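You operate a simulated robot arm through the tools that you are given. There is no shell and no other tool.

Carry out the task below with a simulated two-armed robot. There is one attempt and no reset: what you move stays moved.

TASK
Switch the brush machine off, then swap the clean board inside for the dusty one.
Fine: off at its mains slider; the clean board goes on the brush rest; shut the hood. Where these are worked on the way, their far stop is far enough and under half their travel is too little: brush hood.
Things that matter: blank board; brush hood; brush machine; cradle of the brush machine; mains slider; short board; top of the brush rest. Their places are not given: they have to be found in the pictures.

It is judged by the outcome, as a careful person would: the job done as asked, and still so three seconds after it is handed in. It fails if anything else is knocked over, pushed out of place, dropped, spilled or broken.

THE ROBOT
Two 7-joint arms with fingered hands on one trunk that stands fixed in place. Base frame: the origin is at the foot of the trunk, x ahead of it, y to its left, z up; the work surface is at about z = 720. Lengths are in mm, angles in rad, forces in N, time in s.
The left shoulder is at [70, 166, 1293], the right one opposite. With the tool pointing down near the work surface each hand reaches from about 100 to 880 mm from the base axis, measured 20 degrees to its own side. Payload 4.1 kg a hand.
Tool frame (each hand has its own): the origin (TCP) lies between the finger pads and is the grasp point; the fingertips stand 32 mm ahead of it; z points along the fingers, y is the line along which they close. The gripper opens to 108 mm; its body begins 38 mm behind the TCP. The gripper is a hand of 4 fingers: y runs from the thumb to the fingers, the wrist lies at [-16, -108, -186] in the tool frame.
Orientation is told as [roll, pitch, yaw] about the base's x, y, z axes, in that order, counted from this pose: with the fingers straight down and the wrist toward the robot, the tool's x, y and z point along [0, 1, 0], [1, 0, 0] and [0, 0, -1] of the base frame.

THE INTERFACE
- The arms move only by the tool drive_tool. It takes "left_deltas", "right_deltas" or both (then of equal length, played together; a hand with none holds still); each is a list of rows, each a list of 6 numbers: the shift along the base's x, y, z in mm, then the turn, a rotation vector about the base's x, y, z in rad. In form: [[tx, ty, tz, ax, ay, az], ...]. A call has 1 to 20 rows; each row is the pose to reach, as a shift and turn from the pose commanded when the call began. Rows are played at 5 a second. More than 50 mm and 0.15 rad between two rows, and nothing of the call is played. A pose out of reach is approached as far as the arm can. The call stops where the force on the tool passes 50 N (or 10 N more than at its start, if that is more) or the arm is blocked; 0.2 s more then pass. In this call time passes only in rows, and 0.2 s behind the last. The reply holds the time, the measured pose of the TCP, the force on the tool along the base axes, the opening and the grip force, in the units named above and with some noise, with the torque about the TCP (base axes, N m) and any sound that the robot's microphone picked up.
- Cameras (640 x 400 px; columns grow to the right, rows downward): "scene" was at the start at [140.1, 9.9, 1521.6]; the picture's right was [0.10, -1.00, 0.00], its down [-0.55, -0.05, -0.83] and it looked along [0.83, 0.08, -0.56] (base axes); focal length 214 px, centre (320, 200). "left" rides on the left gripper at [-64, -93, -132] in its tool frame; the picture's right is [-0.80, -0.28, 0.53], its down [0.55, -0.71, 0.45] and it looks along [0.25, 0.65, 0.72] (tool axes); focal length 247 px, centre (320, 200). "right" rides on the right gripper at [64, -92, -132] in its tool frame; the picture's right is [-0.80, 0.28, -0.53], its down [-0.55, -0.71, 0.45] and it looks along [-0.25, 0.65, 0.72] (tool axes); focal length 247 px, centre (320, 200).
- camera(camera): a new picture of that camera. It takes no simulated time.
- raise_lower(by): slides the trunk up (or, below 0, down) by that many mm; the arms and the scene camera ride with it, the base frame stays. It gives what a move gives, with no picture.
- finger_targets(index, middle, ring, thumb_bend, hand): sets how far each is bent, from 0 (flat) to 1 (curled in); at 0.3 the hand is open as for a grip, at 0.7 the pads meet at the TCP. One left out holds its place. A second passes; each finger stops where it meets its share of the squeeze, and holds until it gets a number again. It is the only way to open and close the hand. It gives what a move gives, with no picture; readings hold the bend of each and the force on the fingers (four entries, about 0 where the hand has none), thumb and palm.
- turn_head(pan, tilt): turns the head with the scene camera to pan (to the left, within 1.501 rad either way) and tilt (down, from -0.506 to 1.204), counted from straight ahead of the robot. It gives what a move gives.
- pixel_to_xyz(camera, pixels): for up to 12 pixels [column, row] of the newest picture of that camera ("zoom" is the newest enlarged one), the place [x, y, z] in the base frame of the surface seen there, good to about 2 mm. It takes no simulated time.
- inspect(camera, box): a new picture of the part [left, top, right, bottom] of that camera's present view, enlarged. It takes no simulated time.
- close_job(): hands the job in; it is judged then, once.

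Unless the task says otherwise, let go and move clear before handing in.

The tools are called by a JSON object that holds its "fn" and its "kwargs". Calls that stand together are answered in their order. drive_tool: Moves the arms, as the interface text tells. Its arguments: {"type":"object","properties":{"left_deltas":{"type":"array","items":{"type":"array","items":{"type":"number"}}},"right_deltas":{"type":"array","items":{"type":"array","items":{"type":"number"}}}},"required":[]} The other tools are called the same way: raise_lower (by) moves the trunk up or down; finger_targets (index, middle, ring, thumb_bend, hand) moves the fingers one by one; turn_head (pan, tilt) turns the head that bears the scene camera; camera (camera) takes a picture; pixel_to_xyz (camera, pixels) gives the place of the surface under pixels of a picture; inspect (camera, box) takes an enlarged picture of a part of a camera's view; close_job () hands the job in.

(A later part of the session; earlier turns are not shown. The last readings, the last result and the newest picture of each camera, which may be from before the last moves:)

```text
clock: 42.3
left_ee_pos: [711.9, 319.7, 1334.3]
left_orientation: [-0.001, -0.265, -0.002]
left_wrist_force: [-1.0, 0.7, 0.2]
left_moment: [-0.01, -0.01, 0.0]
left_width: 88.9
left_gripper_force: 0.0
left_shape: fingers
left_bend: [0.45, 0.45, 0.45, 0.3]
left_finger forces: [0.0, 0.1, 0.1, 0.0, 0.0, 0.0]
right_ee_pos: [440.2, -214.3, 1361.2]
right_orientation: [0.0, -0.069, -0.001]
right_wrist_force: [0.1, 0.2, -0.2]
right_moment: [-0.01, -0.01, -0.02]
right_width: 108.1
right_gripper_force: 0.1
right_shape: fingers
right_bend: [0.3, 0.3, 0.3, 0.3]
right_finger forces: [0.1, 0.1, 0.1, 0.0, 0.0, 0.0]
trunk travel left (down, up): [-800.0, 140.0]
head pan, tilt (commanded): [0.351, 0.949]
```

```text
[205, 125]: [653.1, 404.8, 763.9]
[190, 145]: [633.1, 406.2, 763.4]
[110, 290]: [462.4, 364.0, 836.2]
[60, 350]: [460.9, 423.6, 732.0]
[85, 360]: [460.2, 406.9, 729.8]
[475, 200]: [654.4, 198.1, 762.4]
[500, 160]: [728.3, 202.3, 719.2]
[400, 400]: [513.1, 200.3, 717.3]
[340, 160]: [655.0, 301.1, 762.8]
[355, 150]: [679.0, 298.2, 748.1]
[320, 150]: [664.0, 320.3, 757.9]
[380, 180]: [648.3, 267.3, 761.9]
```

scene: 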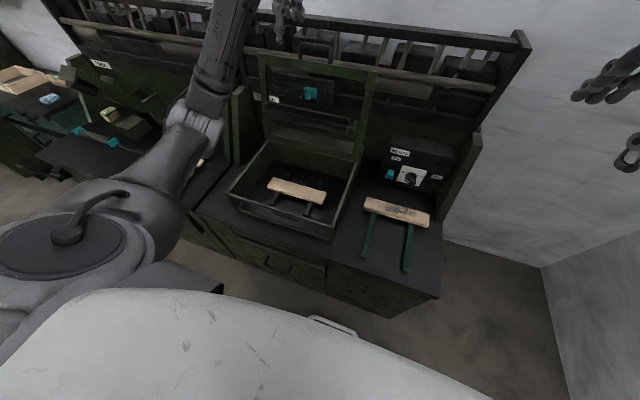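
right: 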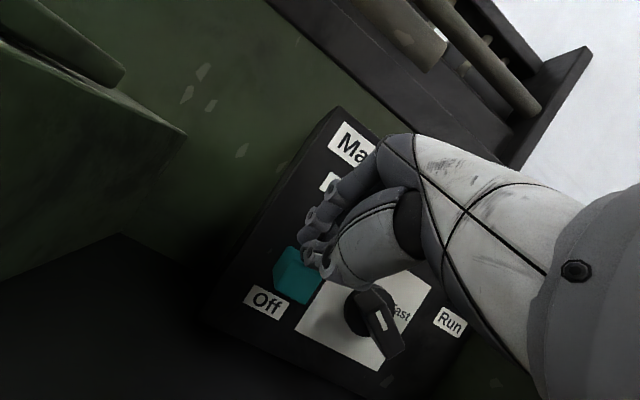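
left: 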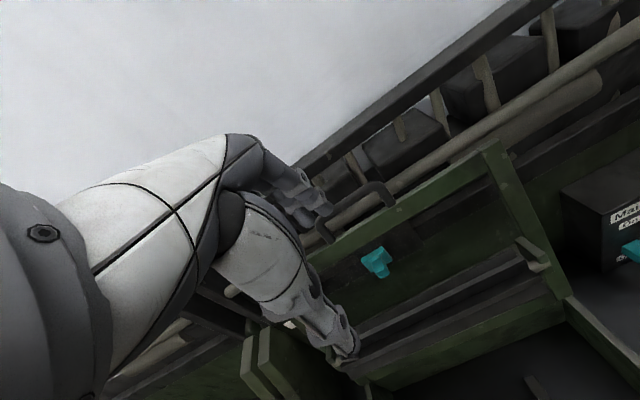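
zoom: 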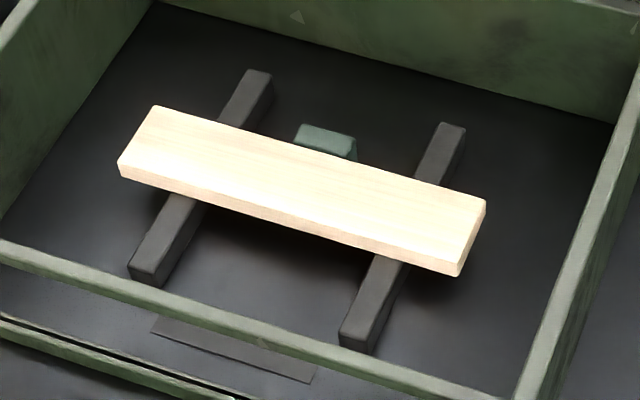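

The clean board's top is at z≈762.5, x≈599–657, and the green block sits right behind its centre (y≈298–338). I'll measure the rails and block so the fingers can pass beside it.

{"fn": "pixel_to_xyz", "kwargs": {"camera": "zoom", "pixels": [[250, 90], [235, 115], [270, 90], [150, 255], [170, 215], [200, 205], [450, 145], [430, 170], [370, 300], [395, 270], [345, 320], [385, 320]]}}

{"fn": "pixel_to_xyz", "kwargs": {"camera": "zoom", "pixels": [[300, 135], [310, 130], [330, 135], [350, 140], [345, 148], [356, 157], [122, 160], [160, 108], [482, 200], [455, 265], [140, 180], [300, 220]]}}

```text
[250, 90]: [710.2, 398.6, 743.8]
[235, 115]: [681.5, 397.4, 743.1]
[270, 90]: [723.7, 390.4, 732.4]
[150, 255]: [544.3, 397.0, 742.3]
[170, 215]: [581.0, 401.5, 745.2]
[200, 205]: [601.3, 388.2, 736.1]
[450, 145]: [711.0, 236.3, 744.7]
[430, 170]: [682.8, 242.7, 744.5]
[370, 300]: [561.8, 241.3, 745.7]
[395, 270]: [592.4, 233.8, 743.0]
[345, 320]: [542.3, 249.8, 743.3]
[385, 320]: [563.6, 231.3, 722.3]
```

```text
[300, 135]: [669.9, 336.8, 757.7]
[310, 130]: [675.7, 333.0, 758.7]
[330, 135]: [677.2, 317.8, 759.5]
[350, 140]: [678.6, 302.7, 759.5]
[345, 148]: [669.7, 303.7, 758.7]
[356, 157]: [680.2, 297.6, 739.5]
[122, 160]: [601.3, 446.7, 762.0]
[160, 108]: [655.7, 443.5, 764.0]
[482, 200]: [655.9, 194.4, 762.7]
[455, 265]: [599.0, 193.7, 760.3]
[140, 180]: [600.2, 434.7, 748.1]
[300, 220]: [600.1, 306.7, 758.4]
```

Cradle rails are at y≈397 and 241 (tops z≈744), and the stop block spans y 298–338, x 658–682, top z≈759. I'll grip the clean board left of the block at y≈370, so I'll open the left hand and bring it above.

{"fn": "finger_targets", "kwargs": {"hand": "left", "index": 0.3, "middle": 0.3, "ring": 0.3, "thumb_bend": 0.3}}

{"fn": "drive_tool", "kwargs": {"left_deltas": [[-42, 10, 0, 0, 0.04, 0], [-84, 20, -5, 0, 0.08, 0], [-84, 25, -45, 0, 0.12, 0], [-84, 30, -85, 0, 0.16, 0], [-84, 35, -125, 0, 0.2, 0], [-84, 40, -165, 0, 0.24, 0], [-84, 45, -205, 0, 0.265, 0], [-84, 50, -245, 0, 0.265, 0], [-84, 50, -285, 0, 0.265, 0], [-84, 50, -325, 0, 0.265, 0], [-84, 50, -365, 0, 0.265, 0], [-84, 50, -405, 0, 0.265, 0], [-84, 50, -440, 0, 0.265, 0]]}}

{"fn": "camera", "kwargs": {"camera": "left"}}

{"fn": "camera", "kwargs": {"camera": "scene"}}

```text
clock: 43.3
left_ee_pos: [712.9, 318.8, 1334.2]
left_orientation: [0.0, -0.26, -0.003]
left_wrist_force: [0.8, -0.3, -0.3]
left_moment: [0.02, 0.0, 0.01]
left_width: 108.2
left_gripper_force: 0.1
left_shape: fingers
left_bend: [0.3, 0.3, 0.3, 0.3]
left_finger forces: [0.0, 0.0, 0.1, 0.1, 0.0, 0.1]
right_ee_pos: [441.8, -213.7, 1359.4]
right_orientation: [0.0, -0.07, -0.001]
right_wrist_force: [0.1, 0.0, 1.1]
right_moment: [-0.03, -0.01, 0.02]
right_width: 108.2
right_gripper_force: 0.0
right_shape: fingers
right_bend: [0.3, 0.3, 0.3, 0.3]
right_finger forces: [0.1, 0.0, 0.0, 0.0, 0.0, 0.0]
trunk travel left (down, up): [-800.0, 140.0]
head pan, tilt (commanded): [0.351, 0.949]
```

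```text
clock: 46.1
left_ee_pos: [631.6, 365.8, 895.1]
left_orientation: [0.0, 0.003, -0.002]
left_wrist_force: [-0.5, 0.5, -0.2]
left_moment: [-0.02, 0.02, -0.02]
left_width: 108.3
left_gripper_force: 0.0
left_shape: fingers
left_bend: [0.3, 0.3, 0.3, 0.3]
left_finger forces: [0.0, 0.0, 0.1, 0.0, 0.0, 0.0]
right_ee_pos: [441.8, -215.0, 1360.5]
right_orientation: [0.0, -0.072, -0.002]
right_wrist_force: [0.1, -0.1, -0.7]
right_moment: [0.0, -0.04, 0.0]
right_width: 108.4
right_gripper_force: 0.0
right_shape: fingers
right_bend: [0.3, 0.3, 0.3, 0.3]
right_finger forces: [0.1, 0.1, 0.0, 0.0, 0.0, 0.0]
trunk travel left (down, up): [-800.0, 140.0]
head pan, tilt (commanded): [0.351, 0.949]
```

```text
taken
```

left: 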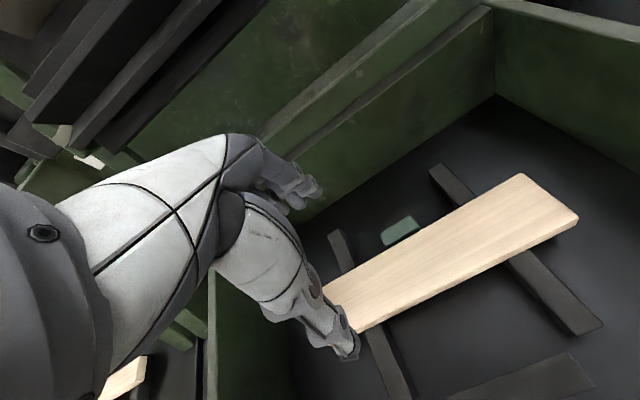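

```text
taken
```

scene: 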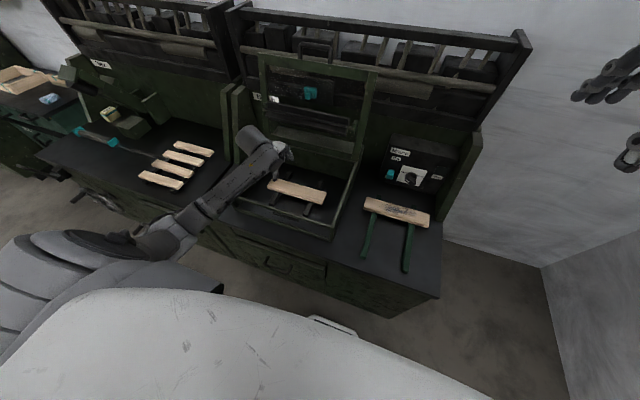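

The hand is above the board's left part; the left camera shows fingertips near (315,190) and thumb at (350,345). I'll measure the tips.

{"fn": "inspect", "kwargs": {"camera": "left", "box": [230, 120, 430, 380]}}

{"fn": "pixel_to_xyz", "kwargs": {"camera": "left", "pixels": [[318, 188], [308, 198], [298, 207], [288, 180], [345, 350], [352, 335], [325, 300], [335, 330]]}}

```text
1.54 times, centred on (330, 250) of left
```

zoom: 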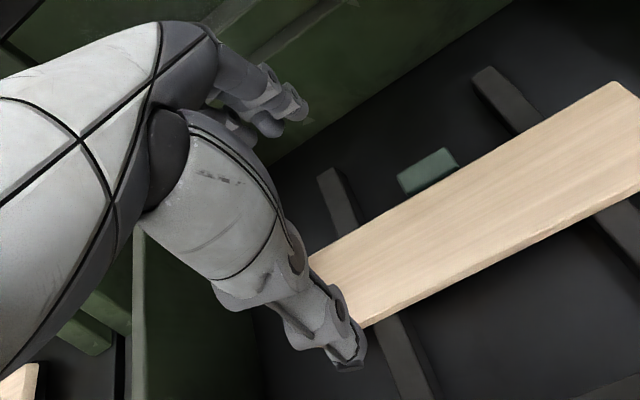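

```text
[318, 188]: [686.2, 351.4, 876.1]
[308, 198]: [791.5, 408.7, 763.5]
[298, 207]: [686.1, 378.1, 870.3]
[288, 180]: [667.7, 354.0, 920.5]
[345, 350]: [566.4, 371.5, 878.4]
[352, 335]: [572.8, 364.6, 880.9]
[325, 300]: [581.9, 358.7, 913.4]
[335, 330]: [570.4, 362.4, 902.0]
```

Fingertips are at x≈686 and thumb at x≈570, which straddles the board (599–656); the nearest finger edge is y≈343, just left of the block. I'll shift 4 mm left and lower.

{"fn": "drive_tool", "kwargs": {"left_deltas": [[-2, 4, -25, 0, 0, 0], [-3, 5, -50, 0, 0, 0], [-3, 5, -75, 0, 0, 0], [-3, 5, -95, 0, 0, 0], [-3, 5, -110, 0, 0, 0]]}}

{"fn": "inspect", "kwargs": {"camera": "left", "box": [230, 120, 430, 380]}}

{"fn": "pixel_to_xyz", "kwargs": {"camera": "zoom", "pixels": [[300, 105], [290, 120], [350, 360], [360, 340], [265, 130], [290, 90]]}}

{"fn": "inspect", "kwargs": {"camera": "scene", "box": [230, 130, 350, 230]}}

```text
clock: 47.3
left_ee_pos: [625.7, 372.8, 784.5]
left_orientation: [-0.002, 0.002, -0.002]
left_wrist_force: [0.3, -0.2, 0.9]
left_moment: [0.03, 0.02, 0.04]
left_width: 108.3
left_gripper_force: 0.1
left_shape: fingers
left_bend: [0.3, 0.3, 0.3, 0.3]
left_finger forces: [0.0, 0.0, 0.0, 0.0, 0.1, 0.0]
right_ee_pos: [442.1, -216.0, 1359.6]
right_orientation: [0.001, -0.068, -0.002]
right_wrist_force: [-0.3, -0.3, 0.0]
right_moment: [-0.02, 0.01, 0.01]
right_width: 108.4
right_gripper_force: 0.0
right_shape: fingers
right_bend: [0.3, 0.3, 0.3, 0.3]
right_finger forces: [0.1, 0.0, 0.0, 0.1, 0.1, 0.1]
trunk travel left (down, up): [-800.0, 140.0]
head pan, tilt (commanded): [0.351, 0.949]
```

```text
1.54 times, centred on (330, 250) of left
```

zoom: 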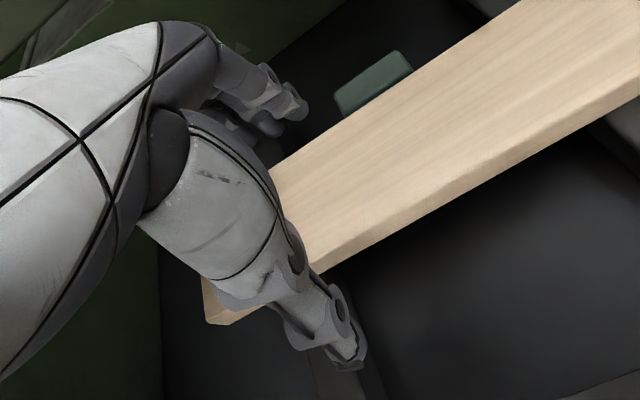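

```text
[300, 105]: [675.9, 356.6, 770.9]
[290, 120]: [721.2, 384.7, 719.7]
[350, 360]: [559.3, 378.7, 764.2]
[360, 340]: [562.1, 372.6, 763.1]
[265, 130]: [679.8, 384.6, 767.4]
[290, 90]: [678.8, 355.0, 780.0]
```

```text
4.00 times, centred on (290, 180) of scene
```

zoom: 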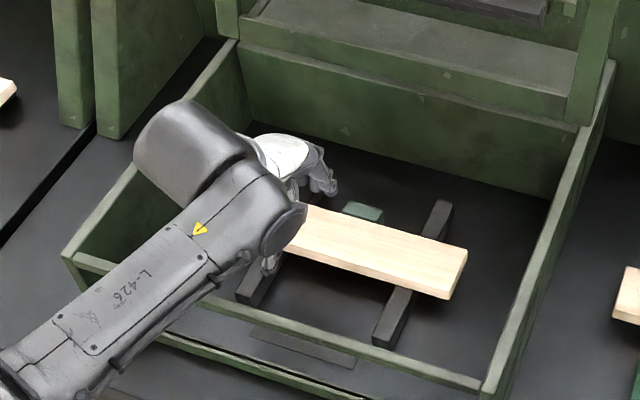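

The tips are just above the board's top level. I'll lower to TCP z≈777 and close part way, watching for contact.

{"fn": "drive_tool", "kwargs": {"left_deltas": [[2, -1, -4, 0, 0, 0], [2, -1, -8, 0, 0, 0]]}}

{"fn": "finger_targets", "kwargs": {"hand": "left", "index": 0.44, "middle": 0.44, "ring": 0.44, "thumb_bend": 0.44}}

{"fn": "inspect", "kwargs": {"camera": "left", "box": [230, 120, 430, 380]}}

```text
clock: 47.9
left_ee_pos: [627.7, 372.8, 775.1]
left_orientation: [0.001, 0.005, -0.002]
left_wrist_force: [-0.2, -0.3, 1.1]
left_moment: [-0.01, 0.0, 0.0]
left_width: 108.4
left_gripper_force: 0.0
left_shape: fingers
left_bend: [0.3, 0.3, 0.3, 0.3]
left_finger forces: [0.0, 0.5, 0.1, 0.0, 0.1, 0.0]
right_ee_pos: [442.1, -214.2, 1358.8]
right_orientation: [-0.001, -0.069, -0.002]
right_wrist_force: [-0.2, -0.8, 0.9]
right_moment: [-0.03, 0.0, -0.02]
right_width: 108.2
right_gripper_force: 0.0
right_shape: fingers
right_bend: [0.3, 0.3, 0.3, 0.3]
right_finger forces: [0.0, 0.0, 0.1, 0.1, 0.0, 0.0]
trunk travel left (down, up): [-800.0, 140.0]
head pan, tilt (commanded): [0.351, 0.949]
```

```text
clock: 48.9
left_ee_pos: [627.5, 371.5, 776.5]
left_orientation: [0.004, 0.0, -0.001]
left_wrist_force: [2.2, 0.3, 13.7]
left_moment: [0.43, -0.81, -0.03]
left_width: 72.3
left_gripper_force: 6.7
left_shape: fingers
left_bend: [0.44, 0.44, 0.38, 0.44]
left_finger forces: [0.1, 0.3, 13.3, 0.0, 0.0, 0.1]
right_ee_pos: [441.1, -217.0, 1359.3]
right_orientation: [0.002, -0.07, -0.002]
right_wrist_force: [-0.9, 0.1, 0.3]
right_moment: [0.0, 0.02, -0.01]
right_width: 108.3
right_gripper_force: 0.0
right_shape: fingers
right_bend: [0.3, 0.3, 0.3, 0.3]
right_finger forces: [0.0, 0.0, 0.0, 0.0, 0.0, 0.0]
trunk travel left (down, up): [-800.0, 140.0]
head pan, tilt (commanded): [0.351, 0.949]
```

```text
1.54 times, centred on (330, 250) of left
```

zoom: 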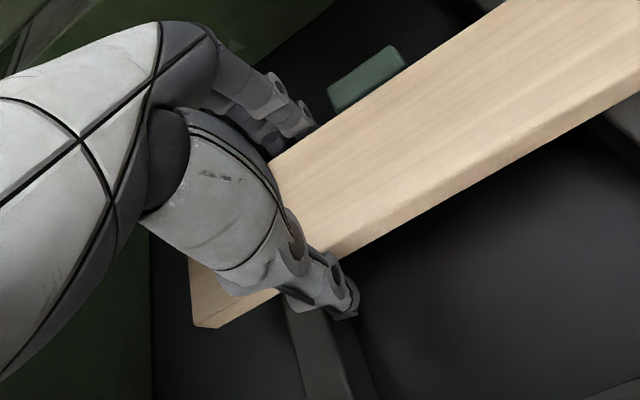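

The ring finger touched the left cradle rail (13 N, at about y 403), showing tips reach 32 mm ahead of the TCP. I'll reopen slightly, rise 5 mm, then close onto the board.

{"fn": "finger_targets", "kwargs": {"hand": "left", "index": 0.38, "middle": 0.38, "ring": 0.34, "thumb_bend": 0.38}}

{"fn": "drive_tool", "kwargs": {"left_deltas": [[0, 0, 3, 0, 0, 0], [0, 0, 6, 0, 0, 0]]}}

{"fn": "finger_targets", "kwargs": {"hand": "left", "index": 0.47, "middle": 0.47, "ring": 0.47, "thumb_bend": 0.47}}

{"fn": "inspect", "kwargs": {"camera": "left", "box": [230, 120, 430, 380]}}

```text
clock: 49.9
left_ee_pos: [625.7, 372.4, 776.0]
left_orientation: [0.0, 0.003, -0.002]
left_wrist_force: [-4.0, 0.8, 8.3]
left_moment: [0.29, -0.36, 0.08]
left_width: 87.1
left_gripper_force: 4.7
left_shape: fingers
left_bend: [0.38, 0.38, 0.35, 0.38]
left_finger forces: [0.1, 0.4, 8.6, 0.0, 0.1, 0.0]
right_ee_pos: [439.8, -217.0, 1360.8]
right_orientation: [0.0, -0.07, 0.001]
right_wrist_force: [0.2, 0.4, 0.1]
right_moment: [0.0, -0.04, -0.01]
right_width: 108.3
right_gripper_force: 0.1
right_shape: fingers
right_bend: [0.3, 0.3, 0.3, 0.3]
right_finger forces: [0.0, 0.0, 0.0, 0.0, 0.0, 0.0]
trunk travel left (down, up): [-800.0, 140.0]
head pan, tilt (commanded): [0.351, 0.949]
```

```text
clock: 50.5
left_ee_pos: [626.4, 371.5, 782.4]
left_orientation: [0.0, 0.002, -0.003]
left_wrist_force: [0.3, 1.1, -0.1]
left_moment: [0.0, -0.02, 0.0]
left_width: 87.3
left_gripper_force: 0.0
left_shape: fingers
left_bend: [0.38, 0.38, 0.34, 0.38]
left_finger forces: [0.0, 0.0, 0.1, 0.1, 0.0, 0.0]
right_ee_pos: [442.4, -215.6, 1359.7]
right_orientation: [0.0, -0.07, -0.002]
right_wrist_force: [-0.4, -0.7, -0.4]
right_moment: [0.02, -0.02, 0.01]
right_width: 108.2
right_gripper_force: 0.1
right_shape: fingers
right_bend: [0.3, 0.3, 0.3, 0.3]
right_finger forces: [0.1, 0.0, 0.1, 0.1, 0.1, 0.0]
trunk travel left (down, up): [-800.0, 140.0]
head pan, tilt (commanded): [0.351, 0.949]
```

```text
clock: 51.5
left_ee_pos: [627.2, 372.3, 782.3]
left_orientation: [0.001, 0.001, -0.003]
left_wrist_force: [-0.1, 0.0, -0.4]
left_moment: [0.02, 0.02, -0.01]
left_width: 64.4
left_gripper_force: 0.2
left_shape: fingers
left_bend: [0.47, 0.47, 0.47, 0.47]
left_finger forces: [0.0, 0.0, 0.0, 0.0, 0.0, 0.0]
right_ee_pos: [441.5, -214.0, 1360.2]
right_orientation: [0.0, -0.071, -0.002]
right_wrist_force: [0.2, -1.0, -0.4]
right_moment: [-0.02, -0.03, 0.02]
right_width: 108.7
right_gripper_force: 0.0
right_shape: fingers
right_bend: [0.3, 0.3, 0.3, 0.3]
right_finger forces: [0.0, 0.1, 0.0, 0.1, 0.0, 0.0]
trunk travel left (down, up): [-800.0, 140.0]
head pan, tilt (commanded): [0.351, 0.949]
```

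```text
1.54 times, centred on (330, 250) of left
```

zoom: 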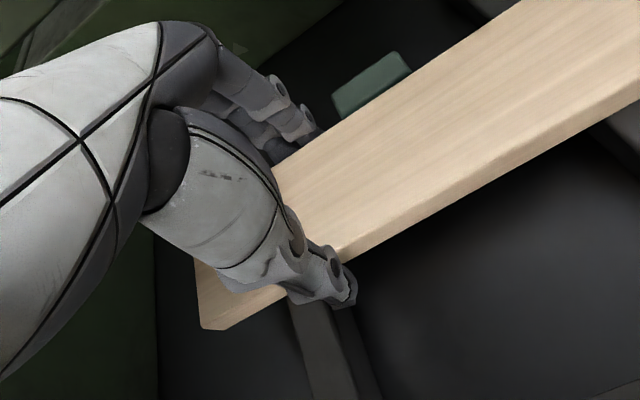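

No contact at 64 mm opening; the pads flank the board. I'll close onto it.

{"fn": "finger_targets", "kwargs": {"hand": "left", "index": 0.62, "middle": 0.62, "ring": 0.62, "thumb_bend": 0.62}}

{"fn": "inspect", "kwargs": {"camera": "left", "box": [230, 120, 430, 380]}}

```text
clock: 52.5
left_ee_pos: [628.0, 370.7, 782.0]
left_orientation: [0.0, 0.002, -0.004]
left_wrist_force: [0.0, 0.4, 0.0]
left_moment: [0.03, -0.07, -0.01]
left_width: 58.3
left_gripper_force: 16.8
left_shape: fingers
left_bend: [0.54, 0.56, 0.56, 0.48]
left_finger forces: [5.4, 6.0, 5.4, 0.1, 16.5, 0.0]
right_ee_pos: [441.9, -215.0, 1361.5]
right_orientation: [0.0, -0.069, -0.002]
right_wrist_force: [-1.3, -0.7, -1.1]
right_moment: [0.02, -0.01, -0.02]
right_width: 108.5
right_gripper_force: 0.1
right_shape: fingers
right_bend: [0.3, 0.3, 0.3, 0.3]
right_finger forces: [0.1, 0.1, 0.0, 0.0, 0.0, 0.1]
trunk travel left (down, up): [-800.0, 140.0]
head pan, tilt (commanded): [0.351, 0.949]
```

```text
1.54 times, centred on (330, 250) of left
```

zoom: 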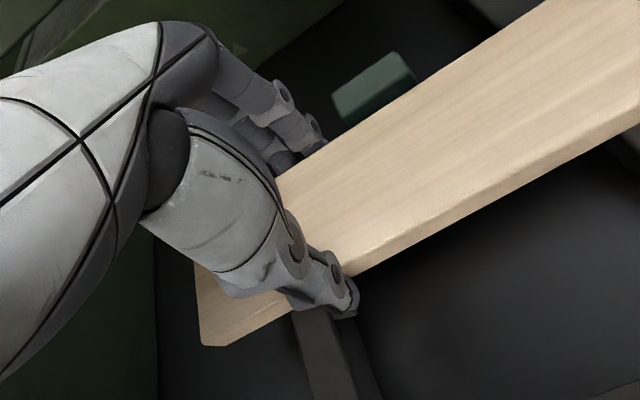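

The board is gripped at 58.3 mm with about 16.8 N. I'll lift slowly.

{"fn": "drive_tool", "kwargs": {"left_deltas": [[0, 0, 6, 0, 0, 0], [0, 0, 14, 0, 0, 0], [0, 0, 26, 0, 0, 0], [0, 0, 40, 0, 0, 0]]}}

{"fn": "camera", "kwargs": {"camera": "left"}}

{"fn": "inspect", "kwargs": {"camera": "scene", "box": [230, 130, 350, 230]}}

{"fn": "pixel_to_xyz", "kwargs": {"camera": "zoom", "pixels": [[320, 220], [450, 270], [460, 250], [380, 240], [330, 210]]}}

```text
clock: 53.5
left_ee_pos: [627.0, 372.0, 818.5]
left_orientation: [0.001, 0.002, -0.003]
left_wrist_force: [-0.1, -0.3, -1.6]
left_moment: [0.06, -0.03, 0.01]
left_width: 58.3
left_gripper_force: 16.7
left_shape: fingers
left_bend: [0.54, 0.56, 0.56, 0.48]
left_finger forces: [5.4, 5.9, 5.4, 0.0, 16.5, 0.0]
right_ee_pos: [441.6, -216.4, 1359.3]
right_orientation: [0.0, -0.07, -0.002]
right_wrist_force: [-0.4, -0.8, 0.7]
right_moment: [0.01, 0.0, -0.01]
right_width: 108.2
right_gripper_force: 0.0
right_shape: fingers
right_bend: [0.3, 0.3, 0.3, 0.3]
right_finger forces: [0.0, 0.0, 0.0, 0.0, 0.1, 0.0]
trunk travel left (down, up): [-800.0, 140.0]
head pan, tilt (commanded): [0.351, 0.949]
```

```text
taken
```

left: 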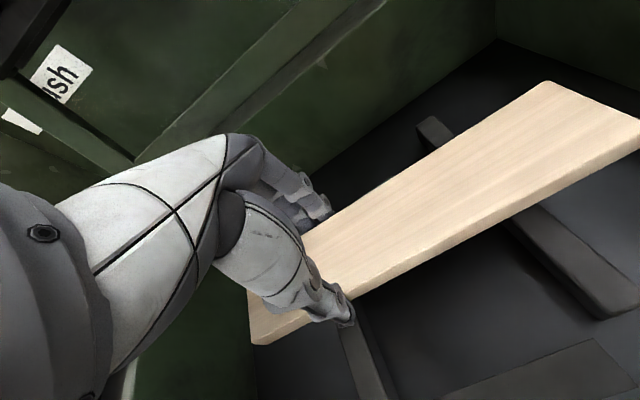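

```text
4.00 times, centred on (290, 180) of scene
```

zoom: 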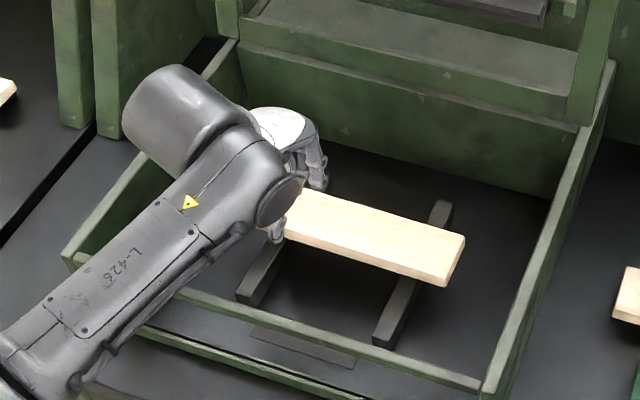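

```text
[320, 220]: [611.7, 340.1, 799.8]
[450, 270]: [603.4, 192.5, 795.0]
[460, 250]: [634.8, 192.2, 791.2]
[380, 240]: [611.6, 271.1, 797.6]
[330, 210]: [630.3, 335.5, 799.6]
```

The clean board is lifted, nearly level (about 0.045 rad low at the right end), at 1.6 N. I'll raise it clear of the tray walls and carry it toward the rest.

{"fn": "drive_tool", "kwargs": {"left_deltas": [[0, 0, 40, 0, 0, 0], [0, 0, 80, 0, 0, 0], [0, 0, 120, 0, 0, 0], [-5, -20, 135, 0, 0, 0], [-15, -60, 135, 0, 0, 0], [-24, -105, 135, 0, 0, 0], [-34, -150, 135, 0, 0, 0], [-44, -195, 135, 0, 0, 0], [-54, -240, 135, 0, 0, 0], [-64, -285, 135, 0, 0, 0], [-74, -330, 135, 0, 0, 0], [-85, -375, 135, 0, 0, 0], [-97, -420, 135, 0, 0, 0]]}}

{"fn": "camera", "kwargs": {"camera": "left"}}

{"fn": "camera", "kwargs": {"camera": "scene"}}

{"fn": "camera", "kwargs": {"camera": "right"}}

```text
clock: 56.5
left_ee_pos: [550.4, 6.8, 939.0]
left_orientation: [0.116, -0.026, 0.033]
left_wrist_force: [-0.5, -0.1, -2.1]
left_moment: [0.09, -0.03, -0.01]
left_width: 58.0
left_gripper_force: 16.3
left_shape: fingers
left_bend: [0.55, 0.56, 0.56, 0.48]
left_finger forces: [5.5, 5.6, 5.5, 0.0, 16.5, 0.0]
right_ee_pos: [440.9, -215.4, 1359.7]
right_orientation: [0.001, -0.069, -0.002]
right_wrist_force: [0.1, -0.2, -0.4]
right_moment: [-0.01, -0.01, 0.01]
right_width: 108.3
right_gripper_force: 0.1
right_shape: fingers
right_bend: [0.3, 0.3, 0.3, 0.3]
right_finger forces: [0.1, 0.1, 0.0, 0.1, 0.1, 0.0]
trunk travel left (down, up): [-800.0, 140.0]
head pan, tilt (commanded): [0.351, 0.949]
stopped in row 13 (left hand): the arm was blocked; the commanded pose is now the measured one
```

```text
taken
```

left: 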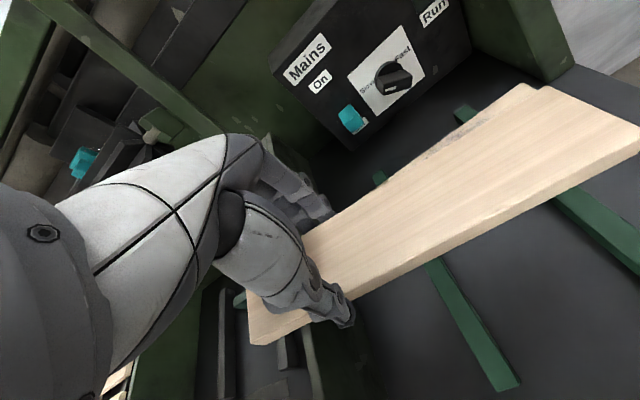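

```text
taken
```

scene: 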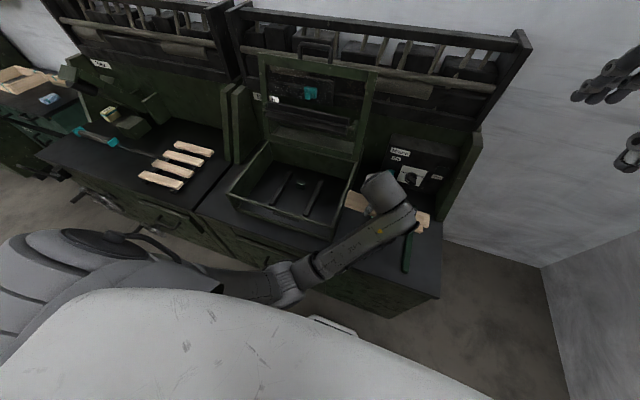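

```text
taken
```

right: 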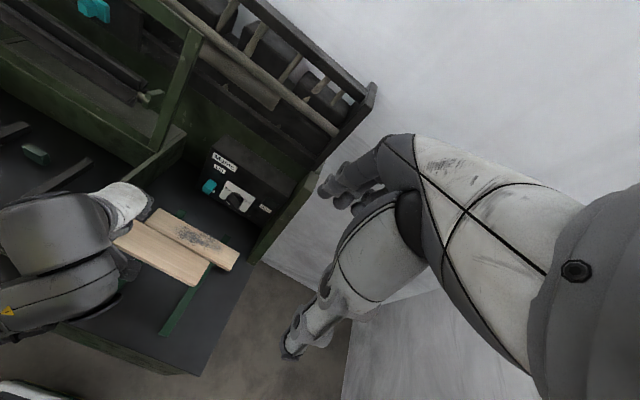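

The left arm stopped as blocked at y≈7 (small tool forces), probably its elbow against the torso. I'll measure where the elbow and body are.

{"fn": "pixel_to_xyz", "kwargs": {"camera": "scene", "pixels": [[290, 285], [270, 285], [220, 275], [180, 265], [285, 300], [200, 300], [320, 270], [350, 240], [130, 250], [250, 310], [60, 260], [300, 330]]}}

{"fn": "inspect", "kwargs": {"camera": "scene", "box": [130, 200, 450, 400]}}

```text
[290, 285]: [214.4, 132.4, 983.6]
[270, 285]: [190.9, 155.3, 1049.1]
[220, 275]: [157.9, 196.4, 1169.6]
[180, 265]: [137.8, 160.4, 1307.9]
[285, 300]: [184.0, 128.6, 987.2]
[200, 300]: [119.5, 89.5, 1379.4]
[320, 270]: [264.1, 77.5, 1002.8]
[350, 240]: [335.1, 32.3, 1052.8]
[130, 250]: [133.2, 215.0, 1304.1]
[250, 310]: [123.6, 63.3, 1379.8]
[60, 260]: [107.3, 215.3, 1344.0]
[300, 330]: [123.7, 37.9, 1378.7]
```

```text
2.00 times, centred on (290, 300) of scene
```

zoom: 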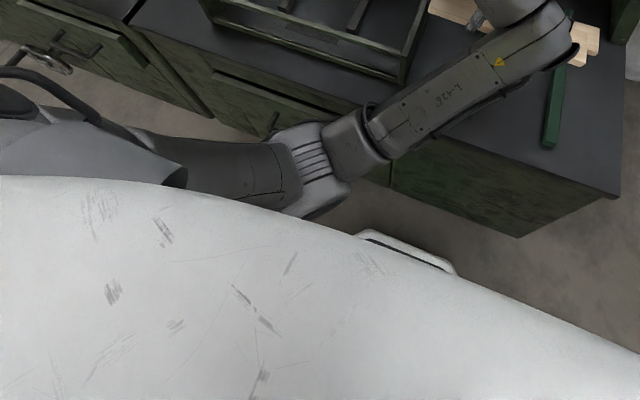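

The elbow is at about (200,135,985), close against the torso below the shoulder. Raising the trunk should straighten the arm, so I'll first back off and level the hand, then raise the trunk by 140.

{"fn": "drive_tool", "kwargs": {"left_deltas": [[4, 15, 3, -0.05, 0.012, -0.015], [8, 30, 5, -0.116, 0.026, -0.033]]}}

{"fn": "raise_lower", "kwargs": {"by": 140}}

{"fn": "camera", "kwargs": {"camera": "left"}}

```text
clock: 57.1
left_ee_pos: [557.8, 39.2, 939.8]
left_orientation: [0.006, 0.007, 0.003]
left_wrist_force: [-0.2, 0.0, -0.6]
left_moment: [0.08, 0.01, -0.02]
left_width: 57.9
left_gripper_force: 16.7
left_shape: fingers
left_bend: [0.55, 0.56, 0.56, 0.48]
left_finger forces: [5.4, 5.7, 5.5, 0.1, 16.4, 0.0]
right_ee_pos: [441.2, -214.7, 1360.3]
right_orientation: [0.001, -0.068, -0.002]
right_wrist_force: [-0.7, 0.5, 0.6]
right_moment: [0.01, 0.04, 0.0]
right_width: 108.2
right_gripper_force: 0.0
right_shape: fingers
right_bend: [0.3, 0.3, 0.3, 0.3]
right_finger forces: [0.0, 0.0, 0.0, 0.0, 0.0, 0.0]
trunk travel left (down, up): [-800.0, 140.0]
head pan, tilt (commanded): [0.351, 0.949]
```

```text
clock: 58.8
left_ee_pos: [559.6, 39.6, 1081.1]
left_orientation: [0.004, 0.005, 0.004]
left_wrist_force: [-0.2, 0.4, -0.5]
left_moment: [0.04, -0.01, -0.03]
left_width: 58.2
left_gripper_force: 16.0
left_shape: fingers
left_bend: [0.55, 0.56, 0.56, 0.48]
left_finger forces: [5.5, 5.6, 5.5, 0.0, 16.4, 0.0]
right_ee_pos: [442.5, -216.0, 1499.2]
right_orientation: [0.001, -0.068, -0.001]
right_wrist_force: [-0.1, -0.4, -0.8]
right_moment: [0.01, -0.02, -0.03]
right_width: 108.3
right_gripper_force: 0.1
right_shape: fingers
right_bend: [0.3, 0.3, 0.3, 0.3]
right_finger forces: [0.1, 0.0, 0.1, 0.0, 0.1, 0.0]
trunk travel left (down, up): [-940.0, 0.0]
head pan, tilt (commanded): [0.351, 0.949]
```

```text
taken
```

left: 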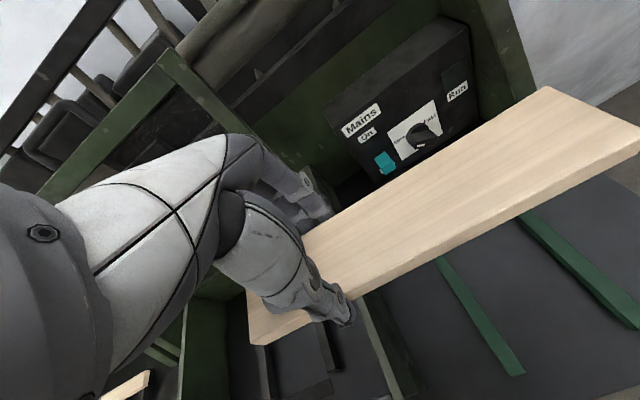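

The trunk is up and the hand level at (560,40,1081). I'll now descend while moving right and see whether it clears.

{"fn": "drive_tool", "kwargs": {"left_deltas": [[0, -8, -40, 0, 0, 0], [-2, -16, -80, 0, 0, 0], [-4, -25, -115, 0, 0, 0], [-6, -35, -140, 0, 0, 0], [-8, -45, -155, 0, 0, 0], [-10, -60, -165, 0, 0, 0]]}}

{"fn": "camera", "kwargs": {"camera": "left"}}

{"fn": "camera", "kwargs": {"camera": "scene"}}

```text
clock: 60.2
left_ee_pos: [559.3, 63.2, 892.8]
left_orientation: [0.147, -0.007, 0.018]
left_wrist_force: [0.6, 0.4, -1.5]
left_moment: [0.06, 0.0, -0.05]
left_width: 58.0
left_gripper_force: 16.2
left_shape: fingers
left_bend: [0.55, 0.56, 0.56, 0.48]
left_finger forces: [5.4, 5.6, 5.2, 0.1, 16.0, 0.0]
right_ee_pos: [442.3, -215.8, 1499.0]
right_orientation: [0.0, -0.067, -0.002]
right_wrist_force: [-0.7, -0.6, 0.3]
right_moment: [-0.03, 0.03, 0.02]
right_width: 108.3
right_gripper_force: 0.1
right_shape: fingers
right_bend: [0.3, 0.3, 0.3, 0.3]
right_finger forces: [0.0, 0.1, 0.0, 0.0, 0.0, 0.0]
trunk travel left (down, up): [-940.0, 0.0]
head pan, tilt (commanded): [0.351, 0.949]
stopped in row 6 (left hand): the arm was blocked; the commanded pose is now the measured one
```

```text
taken
```

left: 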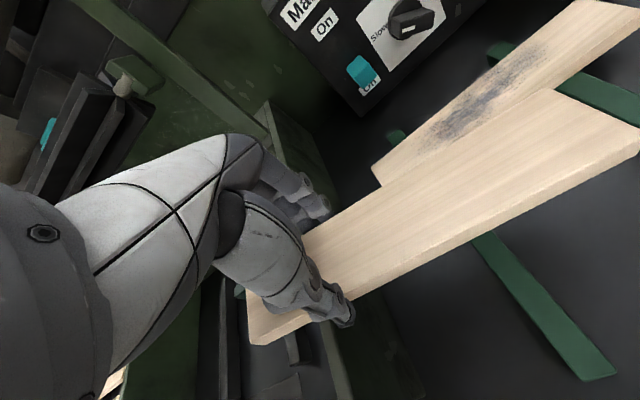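

```text
taken
```

scene: 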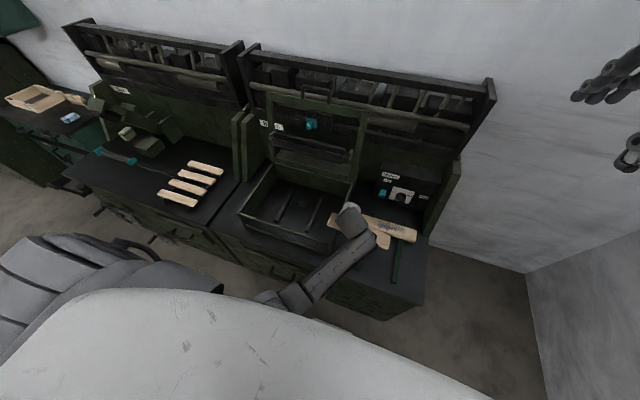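

Raising made it worse (blocked at y≈63), so the elbow swings back into the torso; lowering the trunk should move the elbow forward instead. I'll level the hand, lift it, then lower the trunk.

{"fn": "drive_tool", "kwargs": {"left_deltas": [[2, 12, 20, -0.07, 0, -0.01], [4, 20, 50, -0.147, 0.005, -0.018], [4, 20, 95, -0.147, 0.005, -0.018], [4, 20, 140, -0.147, 0.005, -0.018], [4, 20, 185, -0.147, 0.005, -0.018], [4, 20, 230, -0.147, 0.005, -0.018], [4, 20, 275, -0.147, 0.005, -0.018], [4, 20, 320, -0.147, 0.005, -0.018], [4, 20, 365, -0.147, 0.005, -0.018], [4, 20, 410, -0.147, 0.005, -0.018], [4, 20, 450, -0.147, 0.005, -0.018]]}}

{"fn": "camera", "kwargs": {"camera": "left"}}

```text
clock: 61.5
left_ee_pos: [561.2, 153.6, 1065.4]
left_orientation: [0.16, 0.002, 0.04]
left_wrist_force: [-0.4, 0.0, -0.7]
left_moment: [0.06, -0.01, 0.03]
left_width: 57.7
left_gripper_force: 16.5
left_shape: fingers
left_bend: [0.55, 0.57, 0.56, 0.48]
left_finger forces: [5.4, 5.4, 5.3, 0.1, 16.4, 0.0]
right_ee_pos: [442.1, -213.9, 1499.0]
right_orientation: [-0.001, -0.07, -0.002]
right_wrist_force: [0.7, 0.6, -0.1]
right_moment: [-0.03, 0.01, 0.02]
right_width: 108.2
right_gripper_force: 0.0
right_shape: fingers
right_bend: [0.3, 0.3, 0.3, 0.3]
right_finger forces: [0.1, 0.0, 0.0, 0.1, 0.0, 0.0]
trunk travel left (down, up): [-940.0, 0.0]
head pan, tilt (commanded): [0.351, 0.949]
stopped in row 6 (left hand): the arm was blocked; the commanded pose is now the measured one
```

```text
taken
```

left: 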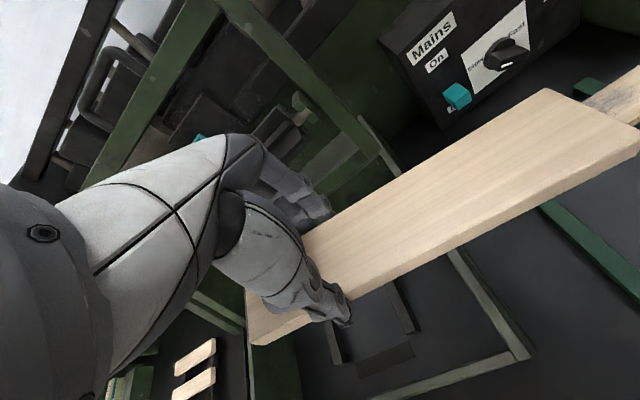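

The arm is pressed against the torso (measured y 154 instead of 83). I'll swing the hand well to the left to free the elbow, levelling it as I go.

{"fn": "drive_tool", "kwargs": {"left_deltas": [[10, 40, 0, -0.04, 0, -0.01], [20, 80, 0, -0.08, 0, -0.02], [30, 120, 0, -0.12, 0, -0.03], [30, 160, 0, -0.16, 0, -0.04], [30, 190, 0, -0.16, 0, -0.04]]}}

{"fn": "camera", "kwargs": {"camera": "scene"}}

```text
clock: 62.7
left_ee_pos: [595.3, 344.8, 1063.4]
left_orientation: [-0.004, 0.005, -0.001]
left_wrist_force: [0.9, 0.8, -0.3]
left_moment: [0.04, 0.03, 0.0]
left_width: 57.9
left_gripper_force: 16.6
left_shape: fingers
left_bend: [0.55, 0.57, 0.56, 0.48]
left_finger forces: [5.3, 5.4, 5.4, 0.1, 16.1, 0.0]
right_ee_pos: [443.0, -213.1, 1500.5]
right_orientation: [-0.001, -0.067, -0.003]
right_wrist_force: [1.1, 0.3, 0.1]
right_moment: [0.0, 0.02, 0.02]
right_width: 108.0
right_gripper_force: 0.1
right_shape: fingers
right_bend: [0.3, 0.3, 0.3, 0.3]
right_finger forces: [0.1, 0.1, 0.0, 0.1, 0.0, 0.0]
trunk travel left (down, up): [-940.0, 0.0]
head pan, tilt (commanded): [0.351, 0.949]
```

```text
taken
```

scene: 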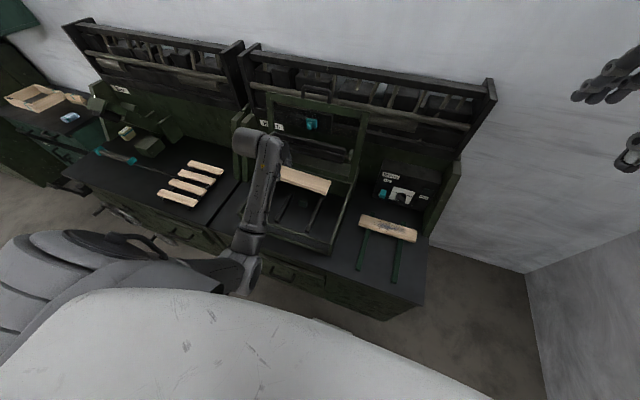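

The hand is free and level at (595,345,1063). I'll raise it and then lower the trunk 440 mm so the elbow comes forward.

{"fn": "drive_tool", "kwargs": {"left_deltas": [[0, 0, 45, 0, 0, 0], [0, 0, 90, 0, 0, 0], [0, 0, 135, 0, 0, 0], [0, 0, 180, 0, 0, 0], [0, 0, 225, 0, 0, 0], [0, 0, 270, 0, 0, 0], [0, 0, 310, 0, 0, 0]]}}

{"fn": "raise_lower", "kwargs": {"by": -440}}

{"fn": "camera", "kwargs": {"camera": "scene"}}

{"fn": "camera", "kwargs": {"camera": "left"}}

```text
clock: 64.3
left_ee_pos: [591.8, 341.6, 1376.6]
left_orientation: [0.001, 0.007, -0.002]
left_wrist_force: [0.1, 0.0, -0.5]
left_moment: [0.1, -0.01, -0.02]
left_width: 57.5
left_gripper_force: 15.2
left_shape: fingers
left_bend: [0.55, 0.57, 0.56, 0.48]
left_finger forces: [5.2, 5.2, 5.3, 0.0, 15.7, 0.0]
right_ee_pos: [441.7, -216.4, 1499.6]
right_orientation: [0.003, -0.069, 0.0]
right_wrist_force: [0.1, 0.5, 0.3]
right_moment: [0.0, -0.01, 0.01]
right_width: 108.3
right_gripper_force: 0.1
right_shape: fingers
right_bend: [0.3, 0.3, 0.3, 0.3]
right_finger forces: [0.0, 0.0, 0.0, 0.0, 0.0, 0.1]
trunk travel left (down, up): [-940.0, 0.0]
head pan, tilt (commanded): [0.351, 0.949]
```

```text
refused: -440 is not a number from -400 to 400
```

```text
taken
```

scene: 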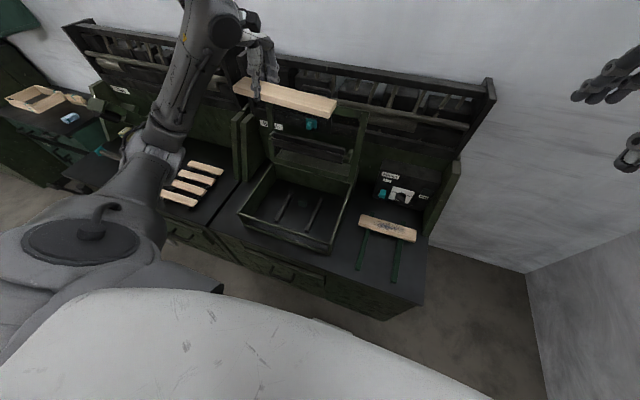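

```text
taken
```

left: 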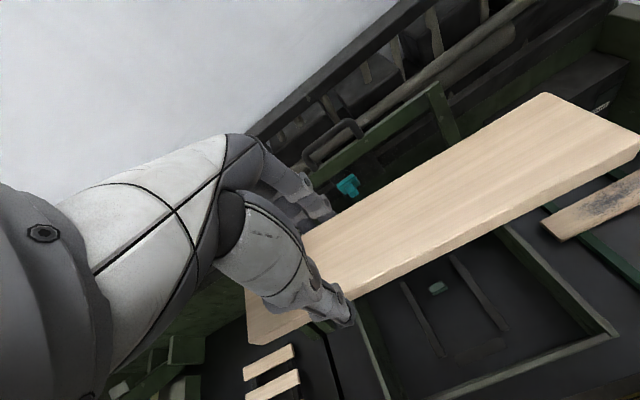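

The trunk call is limited to 400. Before lowering, I'll check how low the left elbow sits over the wax boards.

{"fn": "pixel_to_xyz", "kwargs": {"camera": "scene", "pixels": [[160, 160], [150, 185], [180, 100], [140, 210], [165, 130], [125, 160], [205, 40], [90, 230]]}}

```text
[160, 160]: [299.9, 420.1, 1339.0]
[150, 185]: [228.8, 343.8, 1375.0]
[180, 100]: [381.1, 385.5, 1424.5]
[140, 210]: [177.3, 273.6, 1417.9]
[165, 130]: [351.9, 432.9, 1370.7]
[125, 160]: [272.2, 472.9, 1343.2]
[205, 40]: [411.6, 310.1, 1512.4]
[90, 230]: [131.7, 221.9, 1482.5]
```

The elbow is at z≈1330, so after lowering 400 it stays around 930, clear of everything. I'll lower the trunk.

{"fn": "raise_lower", "kwargs": {"by": -400}}

{"fn": "camera", "kwargs": {"camera": "scene"}}

{"fn": "camera", "kwargs": {"camera": "left"}}

```text
clock: 68.2
left_ee_pos: [590.6, 341.8, 975.9]
left_orientation: [-0.001, 0.005, -0.003]
left_wrist_force: [0.6, 0.3, -1.1]
left_moment: [0.08, 0.02, 0.01]
left_width: 57.7
left_gripper_force: 15.6
left_shape: fingers
left_bend: [0.55, 0.57, 0.56, 0.48]
left_finger forces: [5.1, 5.2, 5.3, 0.0, 15.5, 0.0]
right_ee_pos: [441.6, -214.3, 1099.7]
right_orientation: [0.0, -0.071, -0.004]
right_wrist_force: [0.1, 0.3, -0.3]
right_moment: [0.03, 0.0, 0.0]
right_width: 108.4
right_gripper_force: 0.1
right_shape: fingers
right_bend: [0.3, 0.3, 0.3, 0.3]
right_finger forces: [0.0, 0.0, 0.1, 0.0, 0.1, 0.0]
trunk travel left (down, up): [-540.0, 400.0]
head pan, tilt (commanded): [0.351, 0.949]
```

```text
taken
```

scene: 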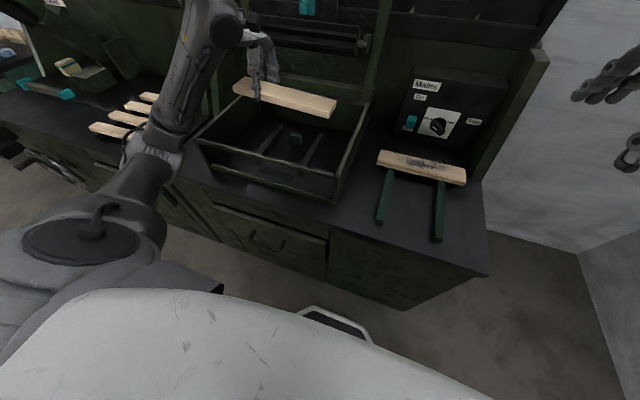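

```text
taken
```

left: 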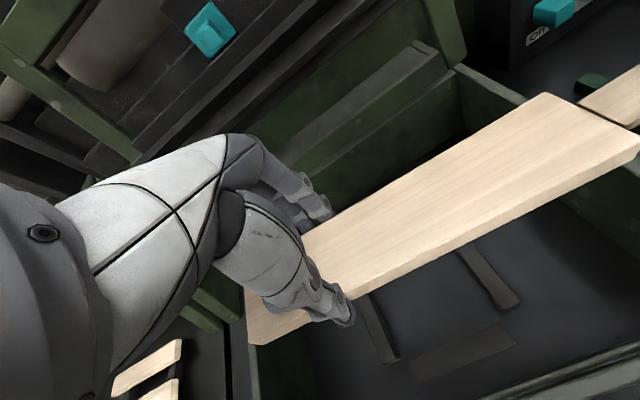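

The rest is in clear view now. I'll measure its rails and the dusty board precisely.

{"fn": "inspect", "kwargs": {"camera": "scene", "box": [360, 135, 480, 250]}}

{"fn": "pixel_to_xyz", "kwargs": {"camera": "zoom", "pixels": [[115, 95], [565, 165], [100, 140], [550, 180], [330, 110], [330, 140], [130, 220], [90, 330], [440, 250], [430, 390], [90, 355], [350, 125]]}}

```text
3.48 times, centred on (420, 192) of scene
```

zoom: 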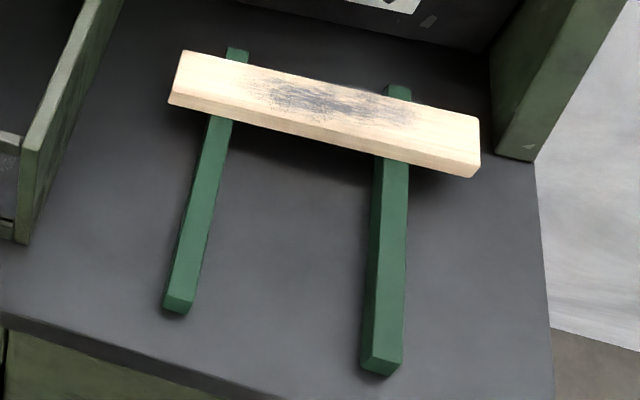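

```text
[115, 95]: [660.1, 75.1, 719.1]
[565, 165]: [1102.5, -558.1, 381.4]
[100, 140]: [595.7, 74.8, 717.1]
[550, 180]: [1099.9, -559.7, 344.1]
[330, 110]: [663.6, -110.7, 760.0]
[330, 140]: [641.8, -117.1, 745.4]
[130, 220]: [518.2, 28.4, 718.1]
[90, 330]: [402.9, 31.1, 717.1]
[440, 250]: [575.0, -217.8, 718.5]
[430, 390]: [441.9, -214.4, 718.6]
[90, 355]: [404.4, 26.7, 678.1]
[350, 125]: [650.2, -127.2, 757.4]
```

{"fn": "pixel_to_xyz", "kwargs": {"camera": "zoom", "pixels": [[185, 55], [172, 95], [476, 120], [475, 155], [237, 52], [398, 92], [215, 130], [178, 295], [392, 175], [380, 350], [200, 200], [385, 260]]}}

{"fn": "pixel_to_xyz", "kwargs": {"camera": "zoom", "pixels": [[190, 60], [300, 75], [460, 118], [250, 105], [450, 150], [178, 88], [468, 125], [160, 300], [190, 300], [362, 350], [400, 350], [300, 90]]}}

```text
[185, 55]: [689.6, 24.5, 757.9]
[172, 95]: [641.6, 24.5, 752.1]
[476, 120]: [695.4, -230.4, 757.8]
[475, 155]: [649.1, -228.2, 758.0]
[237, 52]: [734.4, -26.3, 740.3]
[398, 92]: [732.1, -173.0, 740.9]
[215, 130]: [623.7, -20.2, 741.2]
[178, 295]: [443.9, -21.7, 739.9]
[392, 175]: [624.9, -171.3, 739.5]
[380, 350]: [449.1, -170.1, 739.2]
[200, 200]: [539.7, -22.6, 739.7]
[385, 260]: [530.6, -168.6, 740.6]
```

```text
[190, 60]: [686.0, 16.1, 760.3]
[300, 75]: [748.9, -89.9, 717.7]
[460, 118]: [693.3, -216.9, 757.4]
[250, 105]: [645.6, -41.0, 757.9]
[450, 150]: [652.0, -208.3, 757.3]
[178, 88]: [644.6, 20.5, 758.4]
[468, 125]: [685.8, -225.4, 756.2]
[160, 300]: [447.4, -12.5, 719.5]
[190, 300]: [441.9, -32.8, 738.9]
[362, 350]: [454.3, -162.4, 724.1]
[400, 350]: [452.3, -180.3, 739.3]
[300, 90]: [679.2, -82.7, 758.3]
```

The rest rails are at y≈-23 and -170, x 440–738, top z≈740; the dusty board spans x 641–697, y 24 to -230. I'll carry the clean board right at z≈950 while moving the right hand further out of the way.

{"fn": "drive_tool", "kwargs": {"left_deltas": [[-6, -40, -5, 0, 0, 0], [-12, -80, -10, 0, 0, 0], [-18, -120, -15, 0, 0, 0], [-24, -160, -20, 0, 0, 0], [-30, -200, -25, 0, 0, 0], [-36, -240, -28, 0, 0, 0], [-42, -280, -30, 0, 0, 0], [-48, -315, -30, 0, 0, 0]], "right_deltas": [[0, -12, 5, 0, 0, 0], [0, -25, 10, 0, 0, 0], [0, -40, 20, 0, 0, 0], [0, -55, 30, 0, 0, 0], [0, -70, 40, 0, 0, 0], [0, -85, 50, 0, 0, 0], [0, -100, 50, 0, 0, 0], [0, -110, 50, 0, 0, 0]]}}

{"fn": "camera", "kwargs": {"camera": "scene"}}

{"fn": "camera", "kwargs": {"camera": "left"}}

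```text
clock: 70.0
left_ee_pos: [541.7, 27.4, 945.2]
left_orientation: [0.0, 0.008, 0.001]
left_wrist_force: [-0.2, -0.6, -0.8]
left_moment: [0.1, -0.01, 0.04]
left_width: 57.8
left_gripper_force: 15.6
left_shape: fingers
left_bend: [0.55, 0.57, 0.56, 0.48]
left_finger forces: [5.1, 5.2, 5.0, 0.0, 15.4, 0.0]
right_ee_pos: [443.7, -328.9, 1149.5]
right_orientation: [0.001, -0.068, -0.003]
right_wrist_force: [-0.5, -0.8, -0.3]
right_moment: [0.0, -0.03, 0.03]
right_width: 108.2
right_gripper_force: 0.0
right_shape: fingers
right_bend: [0.3, 0.3, 0.3, 0.3]
right_finger forces: [0.0, 0.0, 0.0, 0.0, 0.1, 0.1]
trunk travel left (down, up): [-540.0, 400.0]
head pan, tilt (commanded): [0.351, 0.949]
```

```text
taken
```

scene: 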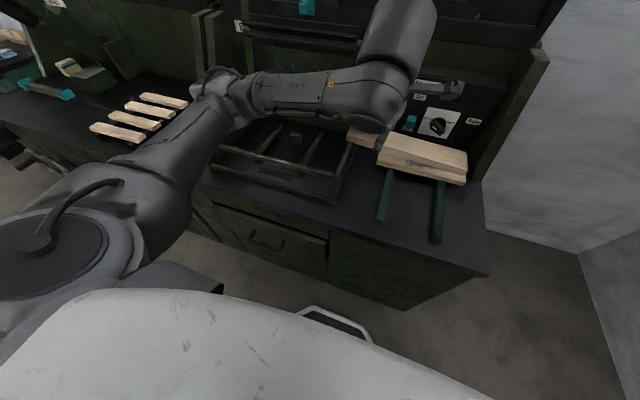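

```text
taken
```

left: 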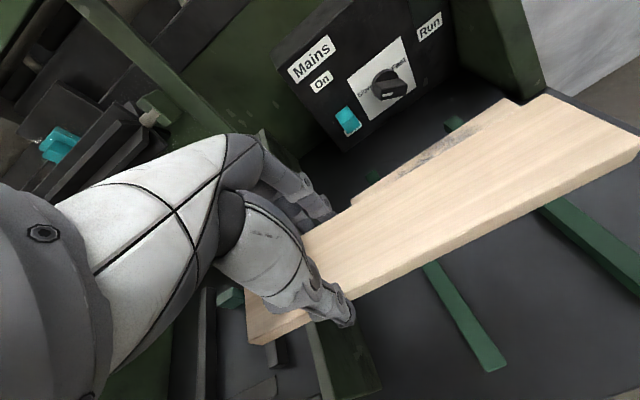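

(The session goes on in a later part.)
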